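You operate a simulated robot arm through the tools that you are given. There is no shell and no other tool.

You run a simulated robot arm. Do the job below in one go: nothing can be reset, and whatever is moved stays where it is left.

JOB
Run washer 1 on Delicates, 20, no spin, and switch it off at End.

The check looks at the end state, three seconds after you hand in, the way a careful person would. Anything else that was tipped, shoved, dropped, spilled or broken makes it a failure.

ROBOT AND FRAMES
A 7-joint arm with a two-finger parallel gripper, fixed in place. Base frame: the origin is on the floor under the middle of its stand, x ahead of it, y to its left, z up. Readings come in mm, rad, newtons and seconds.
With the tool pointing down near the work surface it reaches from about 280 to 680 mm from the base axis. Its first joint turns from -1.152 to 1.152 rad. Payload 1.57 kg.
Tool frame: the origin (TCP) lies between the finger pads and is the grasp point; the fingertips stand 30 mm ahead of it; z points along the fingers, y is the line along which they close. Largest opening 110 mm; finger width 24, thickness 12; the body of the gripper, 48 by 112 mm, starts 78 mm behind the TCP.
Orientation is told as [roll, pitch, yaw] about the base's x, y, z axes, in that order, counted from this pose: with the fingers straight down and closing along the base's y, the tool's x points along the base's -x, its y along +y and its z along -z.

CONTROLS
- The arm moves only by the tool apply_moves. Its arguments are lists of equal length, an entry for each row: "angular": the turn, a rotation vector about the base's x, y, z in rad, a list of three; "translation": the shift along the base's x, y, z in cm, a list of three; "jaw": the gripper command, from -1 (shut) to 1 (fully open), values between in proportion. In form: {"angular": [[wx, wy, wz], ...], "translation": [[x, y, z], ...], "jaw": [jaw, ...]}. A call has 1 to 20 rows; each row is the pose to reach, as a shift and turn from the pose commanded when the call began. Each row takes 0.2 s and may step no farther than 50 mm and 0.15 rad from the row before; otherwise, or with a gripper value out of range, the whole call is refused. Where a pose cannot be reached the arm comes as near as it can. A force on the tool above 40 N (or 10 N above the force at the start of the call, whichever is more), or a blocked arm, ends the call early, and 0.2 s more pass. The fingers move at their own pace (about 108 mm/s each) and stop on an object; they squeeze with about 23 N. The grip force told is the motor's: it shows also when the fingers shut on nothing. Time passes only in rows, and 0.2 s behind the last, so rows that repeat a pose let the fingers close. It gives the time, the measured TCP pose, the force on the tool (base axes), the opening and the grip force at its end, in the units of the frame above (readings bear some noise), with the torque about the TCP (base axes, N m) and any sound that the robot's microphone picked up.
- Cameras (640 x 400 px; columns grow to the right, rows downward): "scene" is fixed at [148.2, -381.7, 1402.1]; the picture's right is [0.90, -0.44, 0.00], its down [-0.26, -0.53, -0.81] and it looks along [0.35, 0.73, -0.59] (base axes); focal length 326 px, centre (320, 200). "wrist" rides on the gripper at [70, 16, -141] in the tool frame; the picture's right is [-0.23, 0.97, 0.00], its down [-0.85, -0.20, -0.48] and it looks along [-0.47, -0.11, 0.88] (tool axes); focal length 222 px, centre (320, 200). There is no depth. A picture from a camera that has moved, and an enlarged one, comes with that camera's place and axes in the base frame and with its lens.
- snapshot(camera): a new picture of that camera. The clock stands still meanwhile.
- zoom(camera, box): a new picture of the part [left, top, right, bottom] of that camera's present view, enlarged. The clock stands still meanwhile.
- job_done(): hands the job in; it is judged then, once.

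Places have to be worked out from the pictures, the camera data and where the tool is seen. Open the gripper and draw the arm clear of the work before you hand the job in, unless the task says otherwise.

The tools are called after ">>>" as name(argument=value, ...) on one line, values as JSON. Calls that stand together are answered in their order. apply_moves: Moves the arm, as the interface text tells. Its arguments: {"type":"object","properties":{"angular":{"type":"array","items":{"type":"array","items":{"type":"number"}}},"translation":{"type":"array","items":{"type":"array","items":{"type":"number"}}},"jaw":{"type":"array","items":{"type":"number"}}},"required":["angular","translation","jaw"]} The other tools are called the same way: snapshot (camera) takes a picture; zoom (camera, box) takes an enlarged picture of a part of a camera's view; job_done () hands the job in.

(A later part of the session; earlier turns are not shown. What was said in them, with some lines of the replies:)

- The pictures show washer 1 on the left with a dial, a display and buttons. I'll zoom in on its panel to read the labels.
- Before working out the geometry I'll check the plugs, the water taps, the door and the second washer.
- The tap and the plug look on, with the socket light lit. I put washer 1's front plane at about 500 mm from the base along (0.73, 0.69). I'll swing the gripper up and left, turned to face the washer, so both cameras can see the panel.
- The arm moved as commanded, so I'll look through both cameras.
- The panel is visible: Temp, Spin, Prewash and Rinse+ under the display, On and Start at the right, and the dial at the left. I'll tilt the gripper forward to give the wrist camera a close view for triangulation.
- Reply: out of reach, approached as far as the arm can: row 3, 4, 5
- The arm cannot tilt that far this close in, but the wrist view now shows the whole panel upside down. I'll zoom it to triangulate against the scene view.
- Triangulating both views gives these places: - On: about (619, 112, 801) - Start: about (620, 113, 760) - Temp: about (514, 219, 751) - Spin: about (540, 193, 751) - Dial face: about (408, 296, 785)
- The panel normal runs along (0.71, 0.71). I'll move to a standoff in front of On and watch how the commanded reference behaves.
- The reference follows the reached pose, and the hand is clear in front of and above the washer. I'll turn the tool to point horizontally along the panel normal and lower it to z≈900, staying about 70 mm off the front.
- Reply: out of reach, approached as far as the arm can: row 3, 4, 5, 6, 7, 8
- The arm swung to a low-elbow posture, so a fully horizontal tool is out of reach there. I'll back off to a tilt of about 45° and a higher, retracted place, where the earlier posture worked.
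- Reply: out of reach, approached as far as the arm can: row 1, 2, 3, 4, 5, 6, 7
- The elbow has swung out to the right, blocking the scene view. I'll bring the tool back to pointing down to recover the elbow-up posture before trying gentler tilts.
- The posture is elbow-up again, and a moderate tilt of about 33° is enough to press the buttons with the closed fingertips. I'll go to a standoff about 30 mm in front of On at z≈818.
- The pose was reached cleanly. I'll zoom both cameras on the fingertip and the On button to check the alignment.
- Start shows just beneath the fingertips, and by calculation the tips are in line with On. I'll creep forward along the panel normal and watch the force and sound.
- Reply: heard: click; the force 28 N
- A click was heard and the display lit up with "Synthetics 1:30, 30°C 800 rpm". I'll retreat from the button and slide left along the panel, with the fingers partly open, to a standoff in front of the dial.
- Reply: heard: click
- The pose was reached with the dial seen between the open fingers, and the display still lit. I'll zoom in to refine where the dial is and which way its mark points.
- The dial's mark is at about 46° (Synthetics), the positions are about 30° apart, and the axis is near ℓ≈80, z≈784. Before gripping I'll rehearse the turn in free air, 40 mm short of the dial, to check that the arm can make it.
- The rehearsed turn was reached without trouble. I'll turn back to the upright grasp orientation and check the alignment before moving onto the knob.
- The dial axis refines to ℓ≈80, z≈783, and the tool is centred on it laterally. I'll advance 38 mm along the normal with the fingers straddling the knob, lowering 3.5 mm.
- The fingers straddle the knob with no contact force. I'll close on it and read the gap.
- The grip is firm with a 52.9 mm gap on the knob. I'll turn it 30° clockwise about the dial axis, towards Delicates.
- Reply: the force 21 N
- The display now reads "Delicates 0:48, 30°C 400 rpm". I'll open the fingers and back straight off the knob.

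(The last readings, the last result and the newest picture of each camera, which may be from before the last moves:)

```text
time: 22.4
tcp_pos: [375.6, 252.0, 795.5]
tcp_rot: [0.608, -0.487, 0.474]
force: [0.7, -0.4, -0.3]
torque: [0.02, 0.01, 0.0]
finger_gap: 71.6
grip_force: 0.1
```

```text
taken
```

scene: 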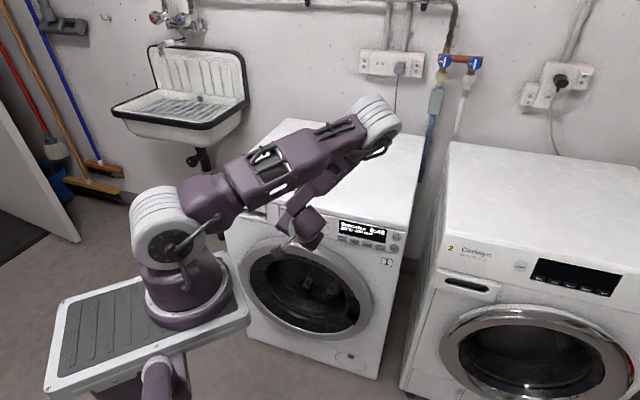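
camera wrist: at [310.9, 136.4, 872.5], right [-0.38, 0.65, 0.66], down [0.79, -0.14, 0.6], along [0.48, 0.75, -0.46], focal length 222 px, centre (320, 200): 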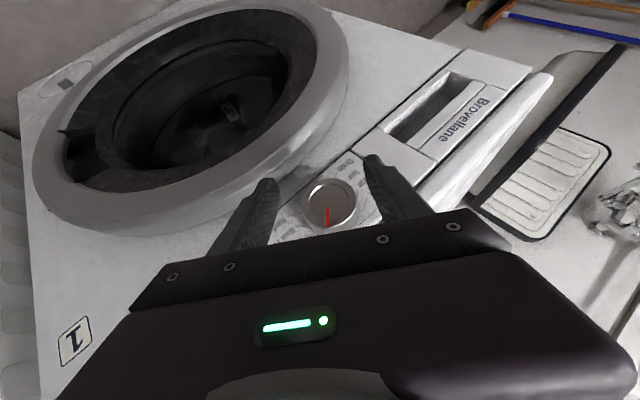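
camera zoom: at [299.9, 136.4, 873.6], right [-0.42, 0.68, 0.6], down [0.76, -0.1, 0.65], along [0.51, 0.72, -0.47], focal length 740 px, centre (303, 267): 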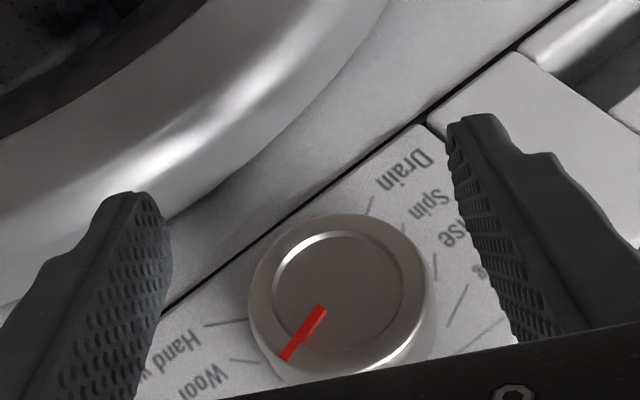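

The arm is clear and the display still shows Delicates, 30°C, 400 rpm. I'll straighten the hand, close the fingers and move to a standoff in front of Temp.

>>> apply_moves(angular=[[-0.0742, -0.0742, 0], [-0.1484, -0.1484, 0], [-0.2226, -0.2226, 0], [-0.2968, -0.2968, 0], [-0.371, -0.371, 0], [-0.371, -0.371, 0]], translation=[[1.9, -1.5, 0], [3.8, -3, 0], [5.8, -4.5, -0.6], [7.8, -6, -1.5], [9.74, -7.44, -2.65], [9.74, -7.44, -2.65]], jaw=[-0.3, -1, -1, -1, -1, -1])

>>> zoom(camera="wrist", box=[240, 100, 430, 220])

>>> zoom(camera="scene", box=[270, 190, 430, 290])

```text
time: 23.8
tcp_pos: [473.0, 176.9, 769.5]
tcp_rot: [0.005, -0.573, 0.787]
force: [0.2, 0.4, 0.1]
torque: [-0.04, 0.0, 0.01]
finger_gap: 0.0
grip_force: 21.3
```

```text
3.33 times, centred on (335, 160) of wrist
camera zoom: at [368.5, 93.2, 851.2], right [-0.56, 0.82, 0.13], down [0.47, 0.18, 0.86], along [0.69, 0.54, -0.49], focal length 740 px, centre (270, 333)
```

zoom: 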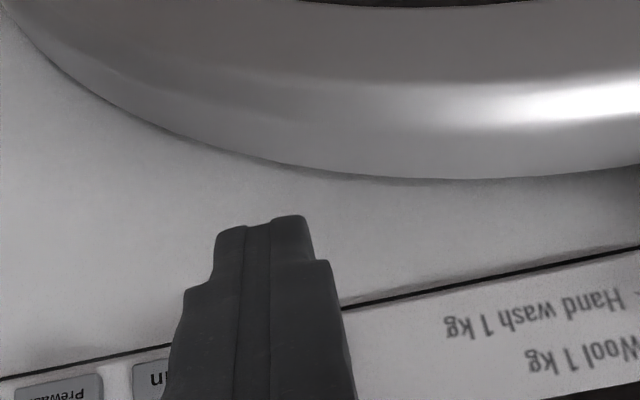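

```text
4.00 times, centred on (350, 240) of scene
camera zoom: at [148.2, -381.7, 1402.1], right [0.9, -0.44, 0.0], down [-0.26, -0.53, -0.81], along [0.35, 0.73, -0.59], focal length 1305 px, centre (200, 40)
```

zoom: 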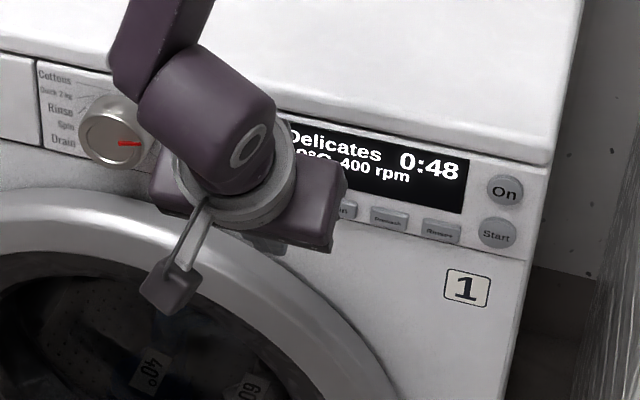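

The geometry for Temp matches the successful press on On. I'll press Temp once and then retreat to read the display.

>>> apply_moves(angular=[[0, 0, 0], [0, 0, 0], [0, 0, 0], [0, 0, 0], [0, 0, 0], [0, 0, 0]], translation=[[0.8, 0.8, 0], [1.5, 1.5, 0], [1.9, 1.9, 0], [2.1, 2.1, 0], [2.2, 2.2, 0], [2.3, 2.3, 0]], jaw=[-1, -1, -1, -1, -1, -1])

>>> zoom(camera="wrist", box=[140, 130, 430, 260])

>>> zoom(camera="scene", box=[320, 200, 430, 270])

```text
time: 25.2
tcp_pos: [494.7, 199.4, 768.7]
tcp_rot: [0.007, -0.566, 0.785]
force: [-17.0, -14.8, 8.3]
torque: [-0.1, 0.15, 0.05]
finger_gap: 0.2
grip_force: 21.6
heard: click
```

```text
2.21 times, centred on (285, 195) of wrist
camera zoom: at [389.4, 114.7, 851.1], right [-0.55, 0.82, 0.13], down [0.47, 0.18, 0.86], along [0.69, 0.54, -0.49], focal length 490 px, centre (397, 211)
```

zoom: 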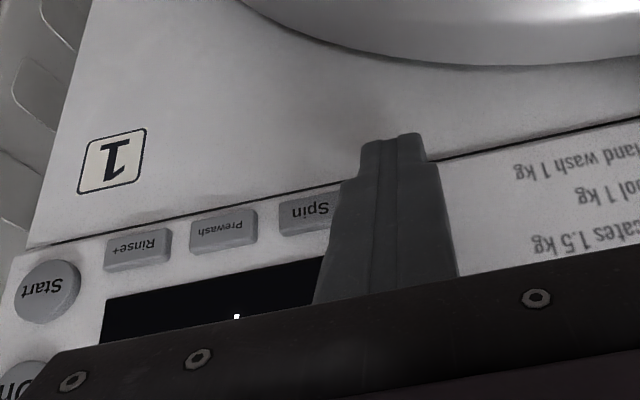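

```text
5.71 times, centred on (375, 235) of scene
camera zoom: at [147.7, -382.1, 1402.1], right [0.9, -0.44, 0.0], down [-0.26, -0.53, -0.81], along [0.35, 0.73, -0.59], focal length 1864 px, centre (6, 0)
```

zoom: 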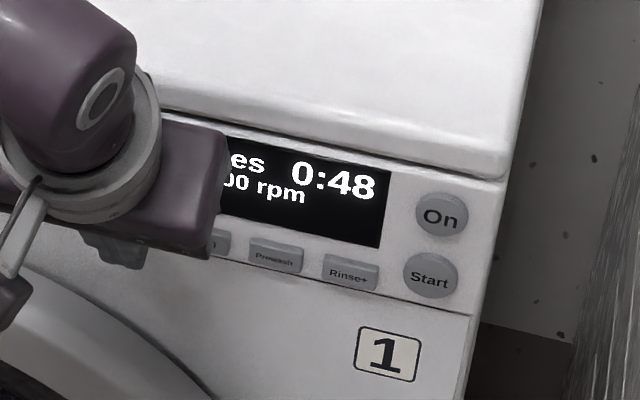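

A click was heard. I'll retreat and shift left so the display can be read.

>>> apply_moves(angular=[[0, 0, 0], [0, 0, 0], [0, 0, 0], [0, 0, 0]], translation=[[-1.2, -1.2, 0], [-2.3, -2.3, 0], [-5.3, 0.4, 0.5], [-8, 3, 1]], jaw=[-1, -1, -1, -1])

>>> zoom(camera="scene", box=[310, 200, 430, 270])

>>> zoom(camera="wrist", box=[60, 100, 340, 260])

```text
time: 26.2
tcp_pos: [416.1, 231.6, 779.6]
tcp_rot: [0.006, -0.572, 0.786]
force: [-0.9, -0.1, -0.7]
torque: [0.02, -0.01, -0.01]
finger_gap: 0.0
grip_force: 21.1
```

```text
5.33 times, centred on (370, 235) of scene
camera zoom: at [148.2, -381.7, 1402.1], right [0.9, -0.44, 0.0], down [-0.26, -0.53, -0.81], along [0.35, 0.73, -0.59], focal length 1740 px, centre (53, 13)
```

zoom: 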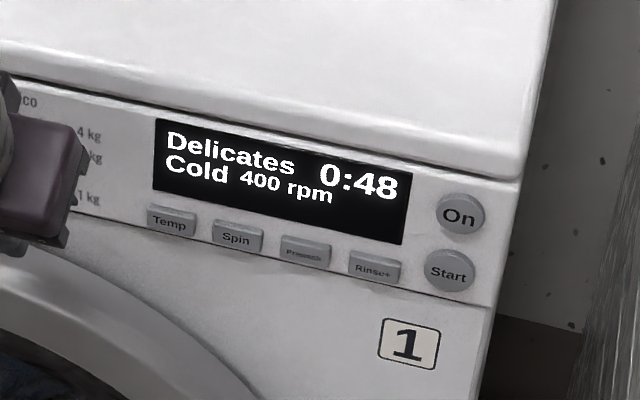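

```text
2.29 times, centred on (200, 180) of wrist
camera zoom: at [310.9, 145.7, 861.6], right [-0.56, 0.82, 0.13], down [0.47, 0.18, 0.86], along [0.69, 0.54, -0.49], focal length 508 px, centre (594, 246)
```

zoom: 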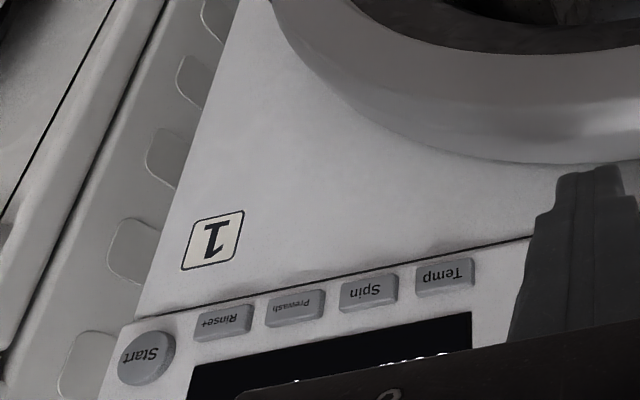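

The display shows "Cold" with 400 rpm, so the temperature likely wrapped from 30 to Cold and 20 should come next. I'll return to Temp, press once more and retreat to check.

>>> apply_moves(angular=[[0, 0, 0], [0, 0, 0], [0, 0, 0], [0, 0, 0], [0, 0, 0], [0, 0, 0], [0, 0, 0], [0, 0, 0]], translation=[[2.7, -2.6, -0.5], [5.7, -5.3, -1], [6.5, -4.5, -1], [7.2, -3.8, -1], [7.6, -3.4, -1], [7.8, -3.2, -1], [7.9, -3.1, -1], [8.0, -3.0, -1]], jaw=[-1, -1, -1, -1, -1, -1, -1, -1])

>>> apply_moves(angular=[[0, 0, 0], [0, 0, 0], [0, 0, 0], [0, 0, 0]], translation=[[-1.2, -1.2, 0], [-2.3, -2.3, 0], [-5.3, 0.4, 0.5], [-8, 3, 1]], jaw=[-1, -1, -1, -1])

>>> zoom(camera="scene", box=[310, 200, 430, 270])

```text
time: 28.0
tcp_pos: [494.8, 199.3, 769.3]
tcp_rot: [0.003, -0.568, 0.784]
force: [-11.5, -12.9, 6.5]
torque: [-0.08, 0.09, -0.02]
finger_gap: 0.1
grip_force: 21.4
heard: click
```

```text
time: 29.0
tcp_pos: [416.1, 230.5, 779.8]
tcp_rot: [0.006, -0.573, 0.789]
force: [0.0, 0.5, -0.9]
torque: [-0.02, -0.03, 0.0]
finger_gap: 0.0
grip_force: 21.6
```

```text
5.33 times, centred on (370, 235) of scene
camera zoom: at [148.2, -381.7, 1402.1], right [0.9, -0.44, 0.0], down [-0.26, -0.53, -0.81], along [0.35, 0.73, -0.59], focal length 1740 px, centre (53, 13)
```

zoom: 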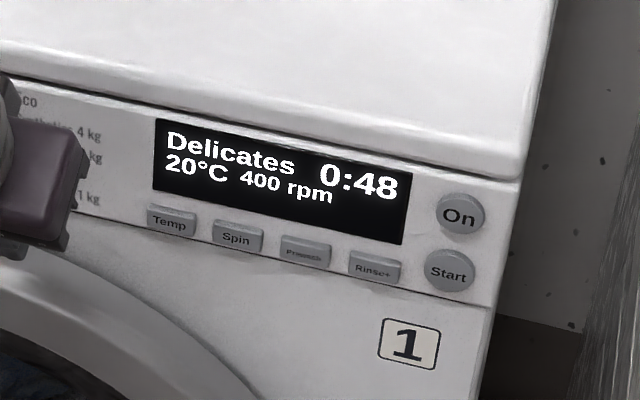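

The display now shows Delicates, 20°C, 400 rpm. Next I'll press Spin, 37 mm to the right of Temp, then retreat to read the result.

>>> apply_moves(angular=[[0, 0, 0], [0, 0, 0], [0, 0, 0], [0, 0, 0], [0, 0, 0], [0, 0, 0], [0, 0, 0], [0, 0, 0], [0, 0, 0]], translation=[[2.8, -2.6, -0.4], [5.6, -5.3, -0.8], [8.3, -7.9, -1.0], [9.1, -7.1, -1], [9.8, -6.4, -1], [10.2, -6.0, -1], [10.4, -5.8, -1], [10.5, -5.7, -1], [10.6, -5.6, -1]], jaw=[-1, -1, -1, -1, -1, -1, -1, -1, -1])

>>> zoom(camera="wrist", box=[140, 130, 430, 260])

>>> apply_moves(angular=[[0, 0, 0], [0, 0, 0], [0, 0, 0], [0, 0, 0], [0, 0, 0]], translation=[[-1.2, -1.2, 0], [-2.3, -2.3, 0], [-5.1, 0.3, 0.3], [-7.9, 3, 0.6], [-10.6, 5.6, 1]], jaw=[-1, -1, -1, -1, -1])

>>> zoom(camera="scene", box=[310, 200, 430, 270])

```text
time: 31.0
tcp_pos: [520.0, 173.5, 769.7]
tcp_rot: [0.008, -0.566, 0.785]
force: [-16.2, -14.5, 8.6]
torque: [-0.13, 0.14, 0.01]
finger_gap: 0.0
grip_force: 21.3
heard: click
```

```text
2.21 times, centred on (285, 195) of wrist
camera zoom: at [415.2, 89.0, 850.9], right [-0.56, 0.82, 0.13], down [0.47, 0.18, 0.86], along [0.68, 0.54, -0.49], focal length 490 px, centre (397, 211)
```

zoom: 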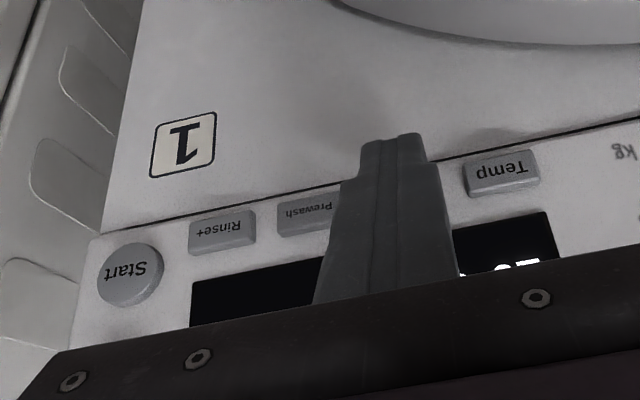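

```text
time: 32.2
tcp_pos: [417.7, 231.6, 778.2]
tcp_rot: [0.005, -0.573, 0.785]
force: [-0.1, 0.1, 0.9]
torque: [0.01, -0.02, 0.01]
finger_gap: 0.0
grip_force: 20.6
```

```text
5.33 times, centred on (370, 235) of scene
camera zoom: at [148.2, -381.7, 1402.1], right [0.9, -0.44, 0.0], down [-0.26, -0.53, -0.81], along [0.35, 0.73, -0.59], focal length 1740 px, centre (53, 13)
```

zoom: 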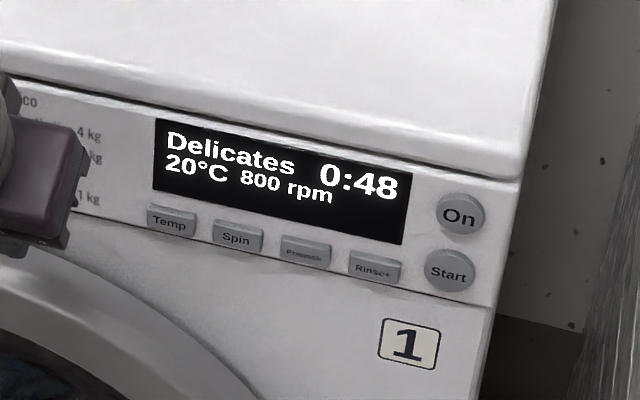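

Spin went from 400 to 800 rpm. I'll press it again and check the display.

>>> apply_moves(angular=[[0, 0, 0], [0, 0, 0], [0, 0, 0], [0, 0, 0], [0, 0, 0], [0, 0, 0], [0, 0, 0], [0, 0, 0], [0, 0, 0]], translation=[[2.8, -2.6, -0.4], [5.6, -5.3, -0.8], [8.3, -7.9, -1.0], [9.1, -7.1, -1], [9.8, -6.4, -1], [10.2, -6.0, -1], [10.4, -5.8, -1], [10.5, -5.7, -1], [10.6, -5.6, -1]], jaw=[-1, -1, -1, -1, -1, -1, -1, -1, -1])

>>> apply_moves(angular=[[0, 0, 0], [0, 0, 0], [0, 0, 0], [0, 0, 0], [0, 0, 0]], translation=[[-1.2, -1.2, 0], [-2.3, -2.3, 0], [-5.1, 0.3, 0.3], [-7.9, 3, 0.6], [-10.6, 5.6, 1]], jaw=[-1, -1, -1, -1, -1])

>>> zoom(camera="scene", box=[310, 200, 430, 270])

```text
time: 34.2
tcp_pos: [521.7, 172.2, 769.4]
tcp_rot: [0.006, -0.569, 0.783]
force: [-12.6, -12.0, 7.5]
torque: [-0.09, 0.12, 0.0]
finger_gap: 0.1
grip_force: 21.5
heard: click
```

```text
time: 35.4
tcp_pos: [414.9, 230.6, 778.6]
tcp_rot: [0.006, -0.572, 0.786]
force: [-0.6, -0.6, -0.3]
torque: [-0.02, -0.02, 0.02]
finger_gap: 0.0
grip_force: 21.6
```

```text
5.33 times, centred on (370, 235) of scene
camera zoom: at [148.2, -381.7, 1402.1], right [0.9, -0.44, 0.0], down [-0.26, -0.53, -0.81], along [0.35, 0.73, -0.59], focal length 1740 px, centre (53, 13)
```

zoom: 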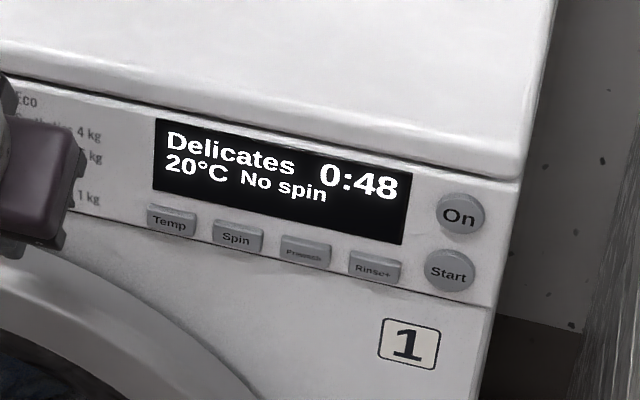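

The display now reads "Delicates 20°C No spin 0:48", which is what the job asks for. I'll move to a standoff in front of Start.

>>> apply_moves(angular=[[0, 0, 0], [0, 0, 0], [0, 0, 0], [0, 0, 0], [0, 0, 0], [0, 0, 0]], translation=[[3.3, -3.2, 0], [6.6, -6.4, 0], [9.9, -9.6, 0], [13.2, -12.8, 0], [16.35, -15.95, -0.1], [16.35, -15.95, -0.1]], jaw=[-1, -1, -1, -1, -1, -1])

>>> zoom(camera="wrist", box=[240, 100, 430, 220])

>>> zoom(camera="scene", box=[320, 200, 430, 270])

```text
time: 36.8
tcp_pos: [582.2, 70.3, 776.5]
tcp_rot: [0.005, -0.574, 0.788]
force: [-0.6, 0.2, 0.0]
torque: [0.01, 0.01, 0.0]
finger_gap: 0.0
grip_force: 21.5
```

```text
3.33 times, centred on (335, 160) of wrist
camera zoom: at [476.3, -14.0, 857.6], right [-0.56, 0.82, 0.13], down [0.47, 0.18, 0.86], along [0.69, 0.54, -0.49], focal length 740 px, centre (270, 333)
```

zoom: 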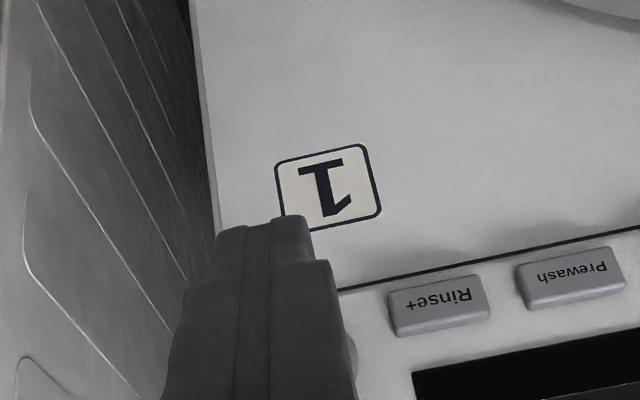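

```text
5.71 times, centred on (375, 235) of scene
camera zoom: at [148.2, -381.7, 1402.1], right [0.9, -0.44, 0.0], down [-0.26, -0.53, -0.81], along [0.35, 0.73, -0.59], focal length 1864 px, centre (6, 0)
```

zoom: 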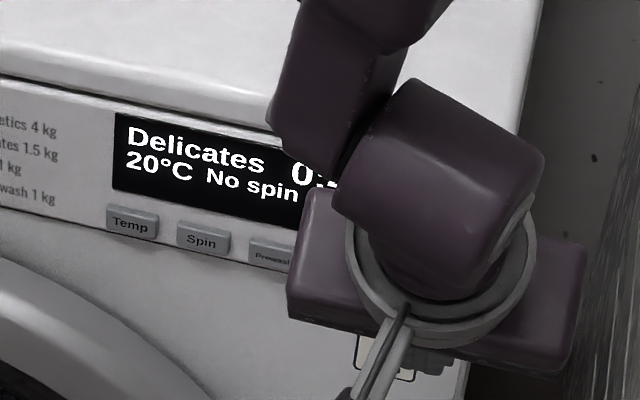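

A sliver of Start shows right where predicted behind the fingertips. I'll press Start once, with a 2 mm leftward correction.

>>> apply_moves(angular=[[0, 0, 0], [0, 0, 0], [0, 0, 0], [0, 0, 0], [0, 0, 0], [0, 0, 0]], translation=[[0.7, 0.9, 0], [1.36, 1.64, 0], [1.76, 2.04, 0], [1.96, 2.24, 0], [2.06, 2.34, 0], [2.16, 2.44, 0]], jaw=[-1, -1, -1, -1, -1, -1])

>>> zoom(camera="wrist", box=[240, 100, 480, 250])

>>> zoom(camera="scene", box=[320, 200, 430, 270])

```text
time: 38.2
tcp_pos: [600.7, 94.0, 776.8]
tcp_rot: [0.008, -0.571, 0.786]
force: [-9.1, -14.5, 3.3]
torque: [-0.26, 0.05, -0.11]
finger_gap: 0.0
grip_force: 21.5
heard: click
```

```text
2.67 times, centred on (360, 175) of wrist
camera zoom: at [494.7, 9.3, 858.9], right [-0.56, 0.82, 0.13], down [0.47, 0.18, 0.86], along [0.69, 0.54, -0.49], focal length 592 px, centre (213, 267)
```

zoom: 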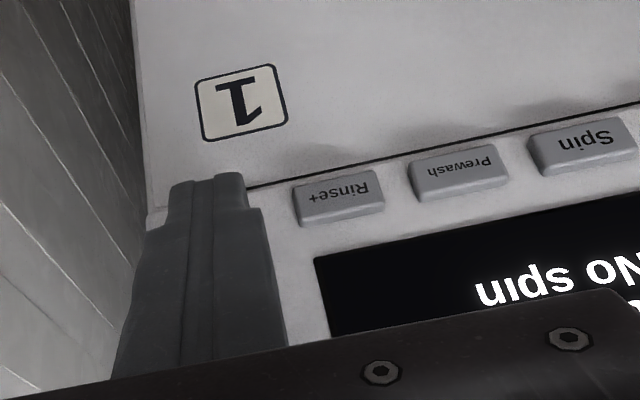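

```text
5.71 times, centred on (375, 235) of scene
camera zoom: at [147.9, -382.0, 1402.1], right [0.9, -0.44, 0.0], down [-0.26, -0.53, -0.81], along [0.35, 0.73, -0.59], focal length 1864 px, centre (6, 0)
```

zoom: 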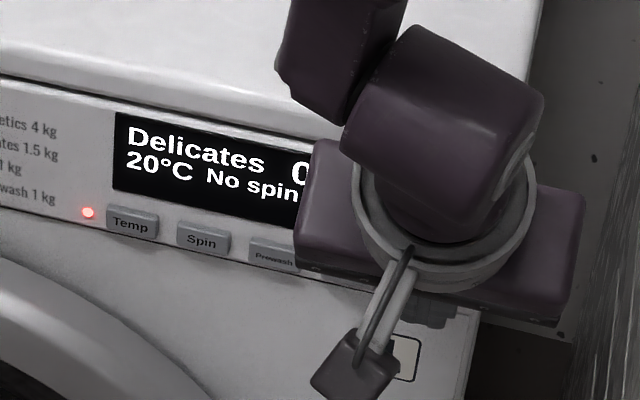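

A click was heard and a red lamp lit beside Temp, likely the door lock. I'll retreat to the left viewing place and read the display.

>>> apply_moves(angular=[[0, 0, 0], [0, 0, 0], [0, 0, 0], [0, 0, 0], [0, 0, 0], [0, 0, 0], [0, 0, 0]], translation=[[-1.2, -1.2, 0], [-2.5, -2.5, 0], [-5.7, 0.5, 0.3], [-9, 3.7, 0.6], [-12.2, 6.9, 1], [-15.4, 10.1, 1.5], [-18.5, 13.3, 2]], jaw=[-1, -1, -1, -1, -1, -1, -1])

>>> zoom(camera="scene", box=[310, 200, 430, 270])

>>> snapshot(camera="scene")

```text
time: 39.8
tcp_pos: [415.1, 231.7, 799.2]
tcp_rot: [0.005, -0.572, 0.789]
force: [-0.2, -1.0, -0.2]
torque: [-0.02, -0.01, -0.04]
finger_gap: 0.1
grip_force: 21.6
heard: click
```

```text
5.33 times, centred on (370, 235) of scene
camera zoom: at [148.2, -381.7, 1402.1], right [0.9, -0.44, 0.0], down [-0.26, -0.53, -0.81], along [0.35, 0.73, -0.59], focal length 1740 px, centre (53, 13)
```

zoom: 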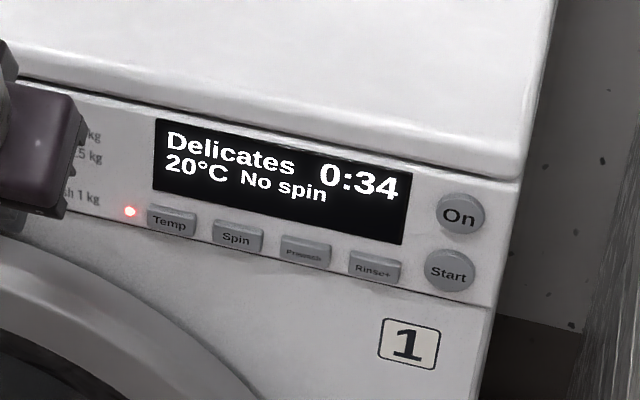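

```text
taken
```

scene: 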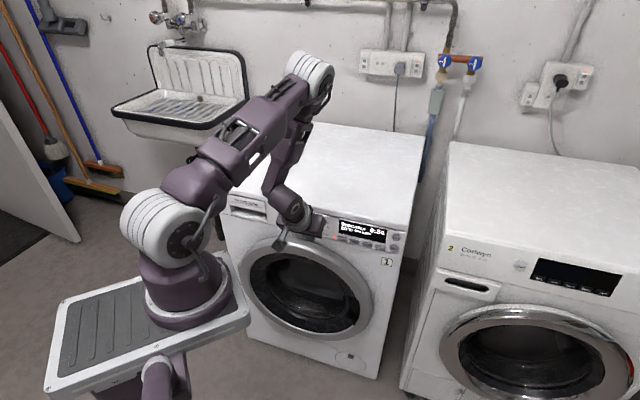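

The cycle is running fast, with 0:34 left. I'll wait in place for a few seconds and watch the display.

>>> apply_moves(angular=[[0, 0, 0], [0, 0, 0], [0, 0, 0], [0, 0, 0], [0, 0, 0], [0, 0, 0], [0, 0, 0], [0, 0, 0], [0, 0, 0], [0, 0, 0], [0, 0, 0], [0, 0, 0], [0, 0, 0], [0, 0, 0], [0, 0, 0]], translation=[[0, 0, 0], [0, 0, 0], [0, 0, 0], [0, 0, 0], [0, 0, 0], [0, 0, 0], [0, 0, 0], [0, 0, 0], [0, 0, 0], [0, 0, 0], [0, 0, 0], [0, 0, 0], [0, 0, 0], [0, 0, 0], [0, 0, 0]], jaw=[-1, -1, -1, -1, -1, -1, -1, -1, -1, -1, -1, -1, -1, -1, -1])

>>> zoom(camera="scene", box=[310, 200, 430, 270])

```text
time: 43.0
tcp_pos: [415.6, 229.9, 799.2]
tcp_rot: [0.004, -0.574, 0.784]
force: [0.4, -0.7, 0.6]
torque: [-0.01, 0.01, -0.04]
finger_gap: 0.0
grip_force: 21.8
```

```text
5.33 times, centred on (370, 235) of scene
camera zoom: at [148.2, -381.7, 1402.1], right [0.9, -0.44, 0.0], down [-0.26, -0.53, -0.81], along [0.35, 0.73, -0.59], focal length 1740 px, centre (53, 13)
```

zoom: 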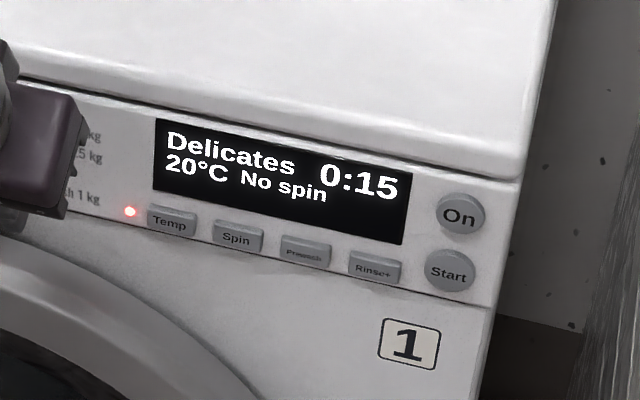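

The display shows 0:15 left. I'll keep waiting until it shows End.

>>> apply_moves(angular=[[0, 0, 0], [0, 0, 0], [0, 0, 0], [0, 0, 0], [0, 0, 0], [0, 0, 0], [0, 0, 0], [0, 0, 0], [0, 0, 0], [0, 0, 0], [0, 0, 0], [0, 0, 0], [0, 0, 0]], translation=[[0, 0, 0], [0, 0, 0], [0, 0, 0], [0, 0, 0], [0, 0, 0], [0, 0, 0], [0, 0, 0], [0, 0, 0], [0, 0, 0], [0, 0, 0], [0, 0, 0], [0, 0, 0], [0, 0, 0]], jaw=[-1, -1, -1, -1, -1, -1, -1, -1, -1, -1, -1, -1, -1])

>>> zoom(camera="scene", box=[310, 200, 430, 270])

```text
time: 45.8
tcp_pos: [415.4, 230.5, 798.6]
tcp_rot: [0.005, -0.571, 0.787]
force: [0.3, 0.5, -0.2]
torque: [0.01, 0.01, -0.01]
finger_gap: 0.0
grip_force: 21.4
```

```text
5.33 times, centred on (370, 235) of scene
camera zoom: at [148.2, -381.7, 1402.1], right [0.9, -0.44, 0.0], down [-0.26, -0.53, -0.81], along [0.35, 0.73, -0.59], focal length 1740 px, centre (53, 13)
```

zoom: 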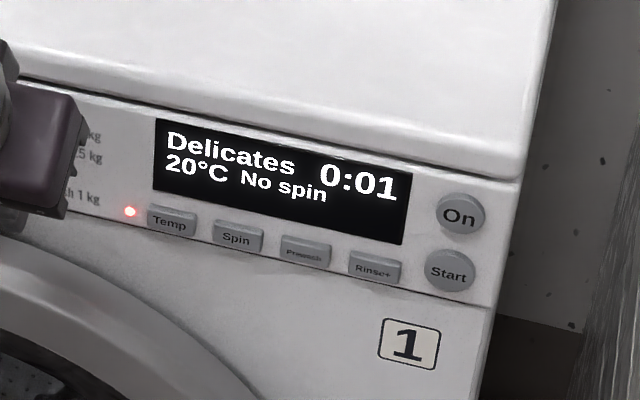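

The display shows 0:01 left. I'll wait another second or so for End.

>>> apply_moves(angular=[[0, 0, 0], [0, 0, 0], [0, 0, 0], [0, 0, 0], [0, 0, 0]], translation=[[0, 0, 0], [0, 0, 0], [0, 0, 0], [0, 0, 0], [0, 0, 0]], jaw=[-1, -1, -1, -1, -1])

>>> zoom(camera="scene", box=[310, 200, 430, 270])

```text
time: 47.0
tcp_pos: [415.8, 231.0, 798.9]
tcp_rot: [0.007, -0.572, 0.785]
force: [0.7, -0.3, 0.4]
torque: [0.0, 0.0, 0.01]
finger_gap: 0.1
grip_force: 20.6
```

```text
5.33 times, centred on (370, 235) of scene
camera zoom: at [148.2, -381.7, 1402.1], right [0.9, -0.44, 0.0], down [-0.26, -0.53, -0.81], along [0.35, 0.73, -0.59], focal length 1740 px, centre (53, 13)
```

zoom: 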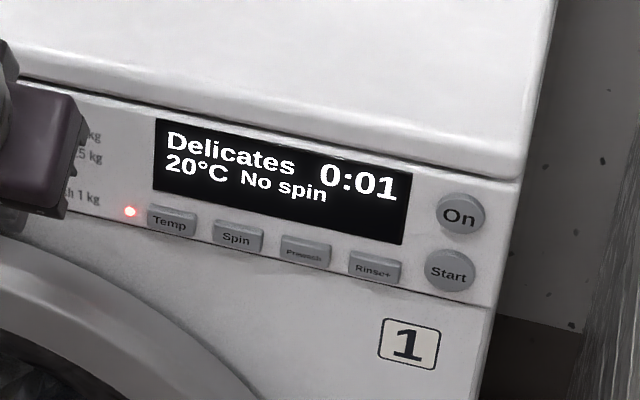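

It still shows 0:01, so I'll keep waiting for End.

>>> apply_moves(angular=[[0, 0, 0], [0, 0, 0], [0, 0, 0], [0, 0, 0], [0, 0, 0], [0, 0, 0], [0, 0, 0], [0, 0, 0], [0, 0, 0], [0, 0, 0]], translation=[[0, 0, 0], [0, 0, 0], [0, 0, 0], [0, 0, 0], [0, 0, 0], [0, 0, 0], [0, 0, 0], [0, 0, 0], [0, 0, 0], [0, 0, 0]], jaw=[-1, -1, -1, -1, -1, -1, -1, -1, -1, -1])

>>> zoom(camera="scene", box=[310, 200, 430, 270])

>>> snapshot(camera="scene")

```text
time: 49.2
tcp_pos: [415.7, 229.4, 799.8]
tcp_rot: [0.004, -0.571, 0.785]
force: [0.2, 0.3, -0.2]
torque: [0.0, 0.03, -0.03]
finger_gap: 0.0
grip_force: 22.2
```

```text
5.33 times, centred on (370, 235) of scene
camera zoom: at [148.2, -381.7, 1402.1], right [0.9, -0.44, 0.0], down [-0.26, -0.53, -0.81], along [0.35, 0.73, -0.59], focal length 1740 px, centre (53, 13)
```

zoom: 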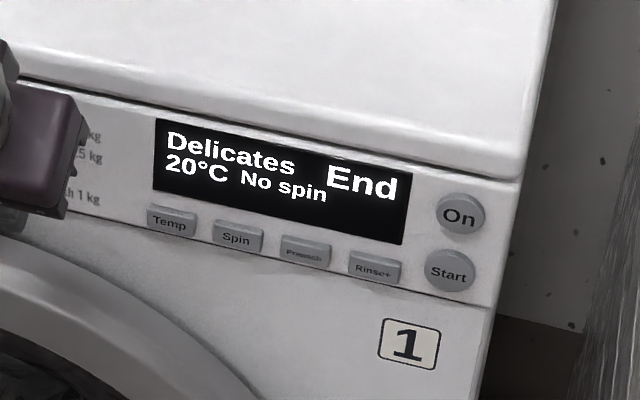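

```text
taken
```

scene: 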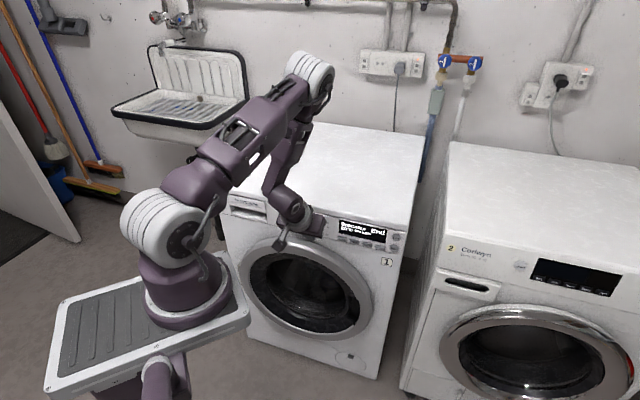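

The display shows End and the door-lock lamp is off. I'll move to the On button's standoff to switch the machine off.

>>> apply_moves(angular=[[0, 0, 0], [0, 0, 0], [0, 0, 0], [0, 0, 0], [0, 0, 0], [0, 0, 0]], translation=[[3.3, -3.2, 0.5], [6.6, -6.4, 1], [9.9, -9.6, 1.5], [13.2, -12.8, 2], [16.3, -15.9, 2], [16.3, -15.9, 2]], jaw=[-1, -1, -1, -1, -1, -1])

>>> zoom(camera="wrist", box=[260, 110, 400, 220])

```text
time: 50.6
tcp_pos: [580.2, 70.4, 820.1]
tcp_rot: [0.004, -0.572, 0.785]
force: [0.7, -0.2, -0.3]
torque: [0.01, 0.0, 0.01]
finger_gap: 0.3
grip_force: 21.4
```

```text
3.64 times, centred on (330, 165) of wrist
camera zoom: at [474.5, -16.0, 901.1], right [-0.56, 0.82, 0.13], down [0.47, 0.18, 0.86], along [0.69, 0.54, -0.49], focal length 808 px, centre (284, 327)
```

zoom: 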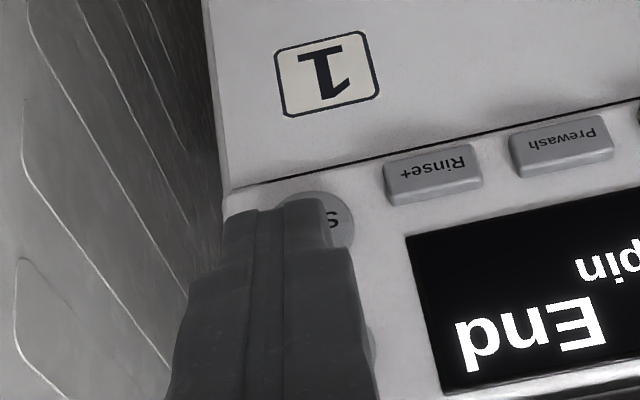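

The view matches the earlier On press, with about 2 mm to correct leftward. I'll press On once.

>>> apply_moves(angular=[[0, 0, 0], [0, 0, 0], [0, 0, 0], [0, 0, 0], [0, 0, 0], [0, 0, 0]], translation=[[0.7, 0.9, 0], [1.36, 1.64, 0], [1.76, 2.04, 0], [1.96, 2.24, 0], [2.06, 2.34, 0], [2.16, 2.44, 0]], jaw=[-1, -1, -1, -1, -1, -1])

>>> zoom(camera="wrist", box=[240, 100, 520, 260])

```text
time: 52.0
tcp_pos: [599.6, 94.0, 817.2]
tcp_rot: [0.005, -0.571, 0.785]
force: [-4.2, -6.9, 1.6]
torque: [-0.07, 0.05, -0.05]
finger_gap: 0.0
grip_force: 21.1
heard: click
```

```text
2.29 times, centred on (380, 180) of wrist
camera zoom: at [494.1, 8.3, 900.1], right [-0.56, 0.82, 0.13], down [0.47, 0.18, 0.86], along [0.69, 0.54, -0.49], focal length 508 px, centre (183, 246)
```

zoom: 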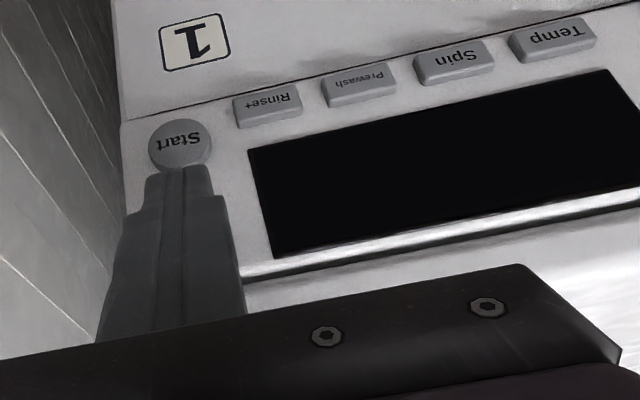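

A click was heard and the display went dark. I'll back straight off the button, lift up and away, and open the gripper.

>>> apply_moves(angular=[[0, 0, 0], [0, 0, 0], [0, 0, 0], [-0.07, 0.07, 0], [-0.14, 0.14, 0], [-0.21, 0.21, 0], [-0.28, 0.28, 0], [-0.35, 0.35, 0], [-0.4, 0.4, 0], [-0.4, 0.4, 0]], translation=[[-1.2, -1.2, 0], [-2.5, -2.5, 0], [-4, -3.5, 1.5], [-6, -4, 4.5], [-8, -4.3, 8], [-10, -4.5, 11.5], [-12, -4.5, 15], [-13.5, -4.5, 17.5], [-14.5, -4.5, 19.5], [-14.5, -4.5, 19.5]], jaw=[-1, -1, -1, -1, -0.5, 0, 0.5, 1, 1, 1])

>>> snapshot(camera="scene")

>>> zoom(camera="scene", box=[230, 180, 430, 300])

```text
time: 54.2
tcp_pos: [456.2, 50.4, 1014.0]
tcp_rot: [0.009, -0.005, 0.786]
force: [0.2, -0.4, -0.3]
torque: [-0.01, -0.02, -0.04]
finger_gap: 110.3
grip_force: 0.1
```

```text
taken
```

scene: 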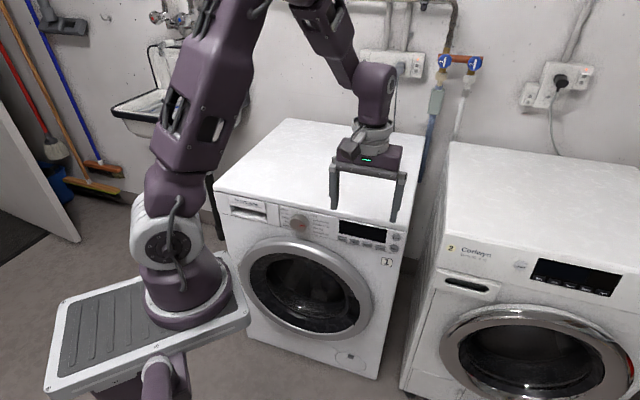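

```text
3.20 times, centred on (330, 240) of scene
camera zoom: at [148.2, -381.7, 1402.1], right [0.9, -0.44, 0.0], down [-0.26, -0.53, -0.81], along [0.35, 0.73, -0.59], focal length 1044 px, centre (288, 72)
```

zoom: 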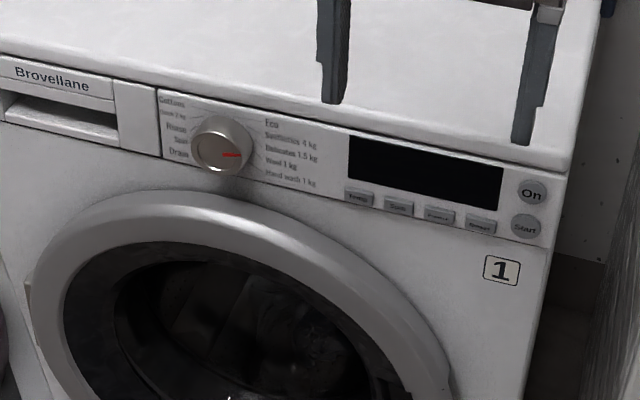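

Washer 1 is dark with the dial on Delicates, the cycle reached End, and the gripper is open and clear. Nothing else in the scene has moved, so I'm handing in.

>>> job_done()

```text
The job is handed in.
```

I ran washer 1 on Delicates at 20°C with no spin, waited until the display showed End, and switched it off with the On button.

- **Settings:** before I pressed Start, the display read "Delicates 20°C No spin 0:48".
- **End:** the display showed End with the same settings, and the red lamp that came on at Start had gone out. After I pressed On, the display went dark.
- **How it was left:** the dial is still on Delicates. The gripper is open and the arm is clear of the washers. The last pictures show nothing else moved.

The job is handed in; I haven't seen a result from the check.
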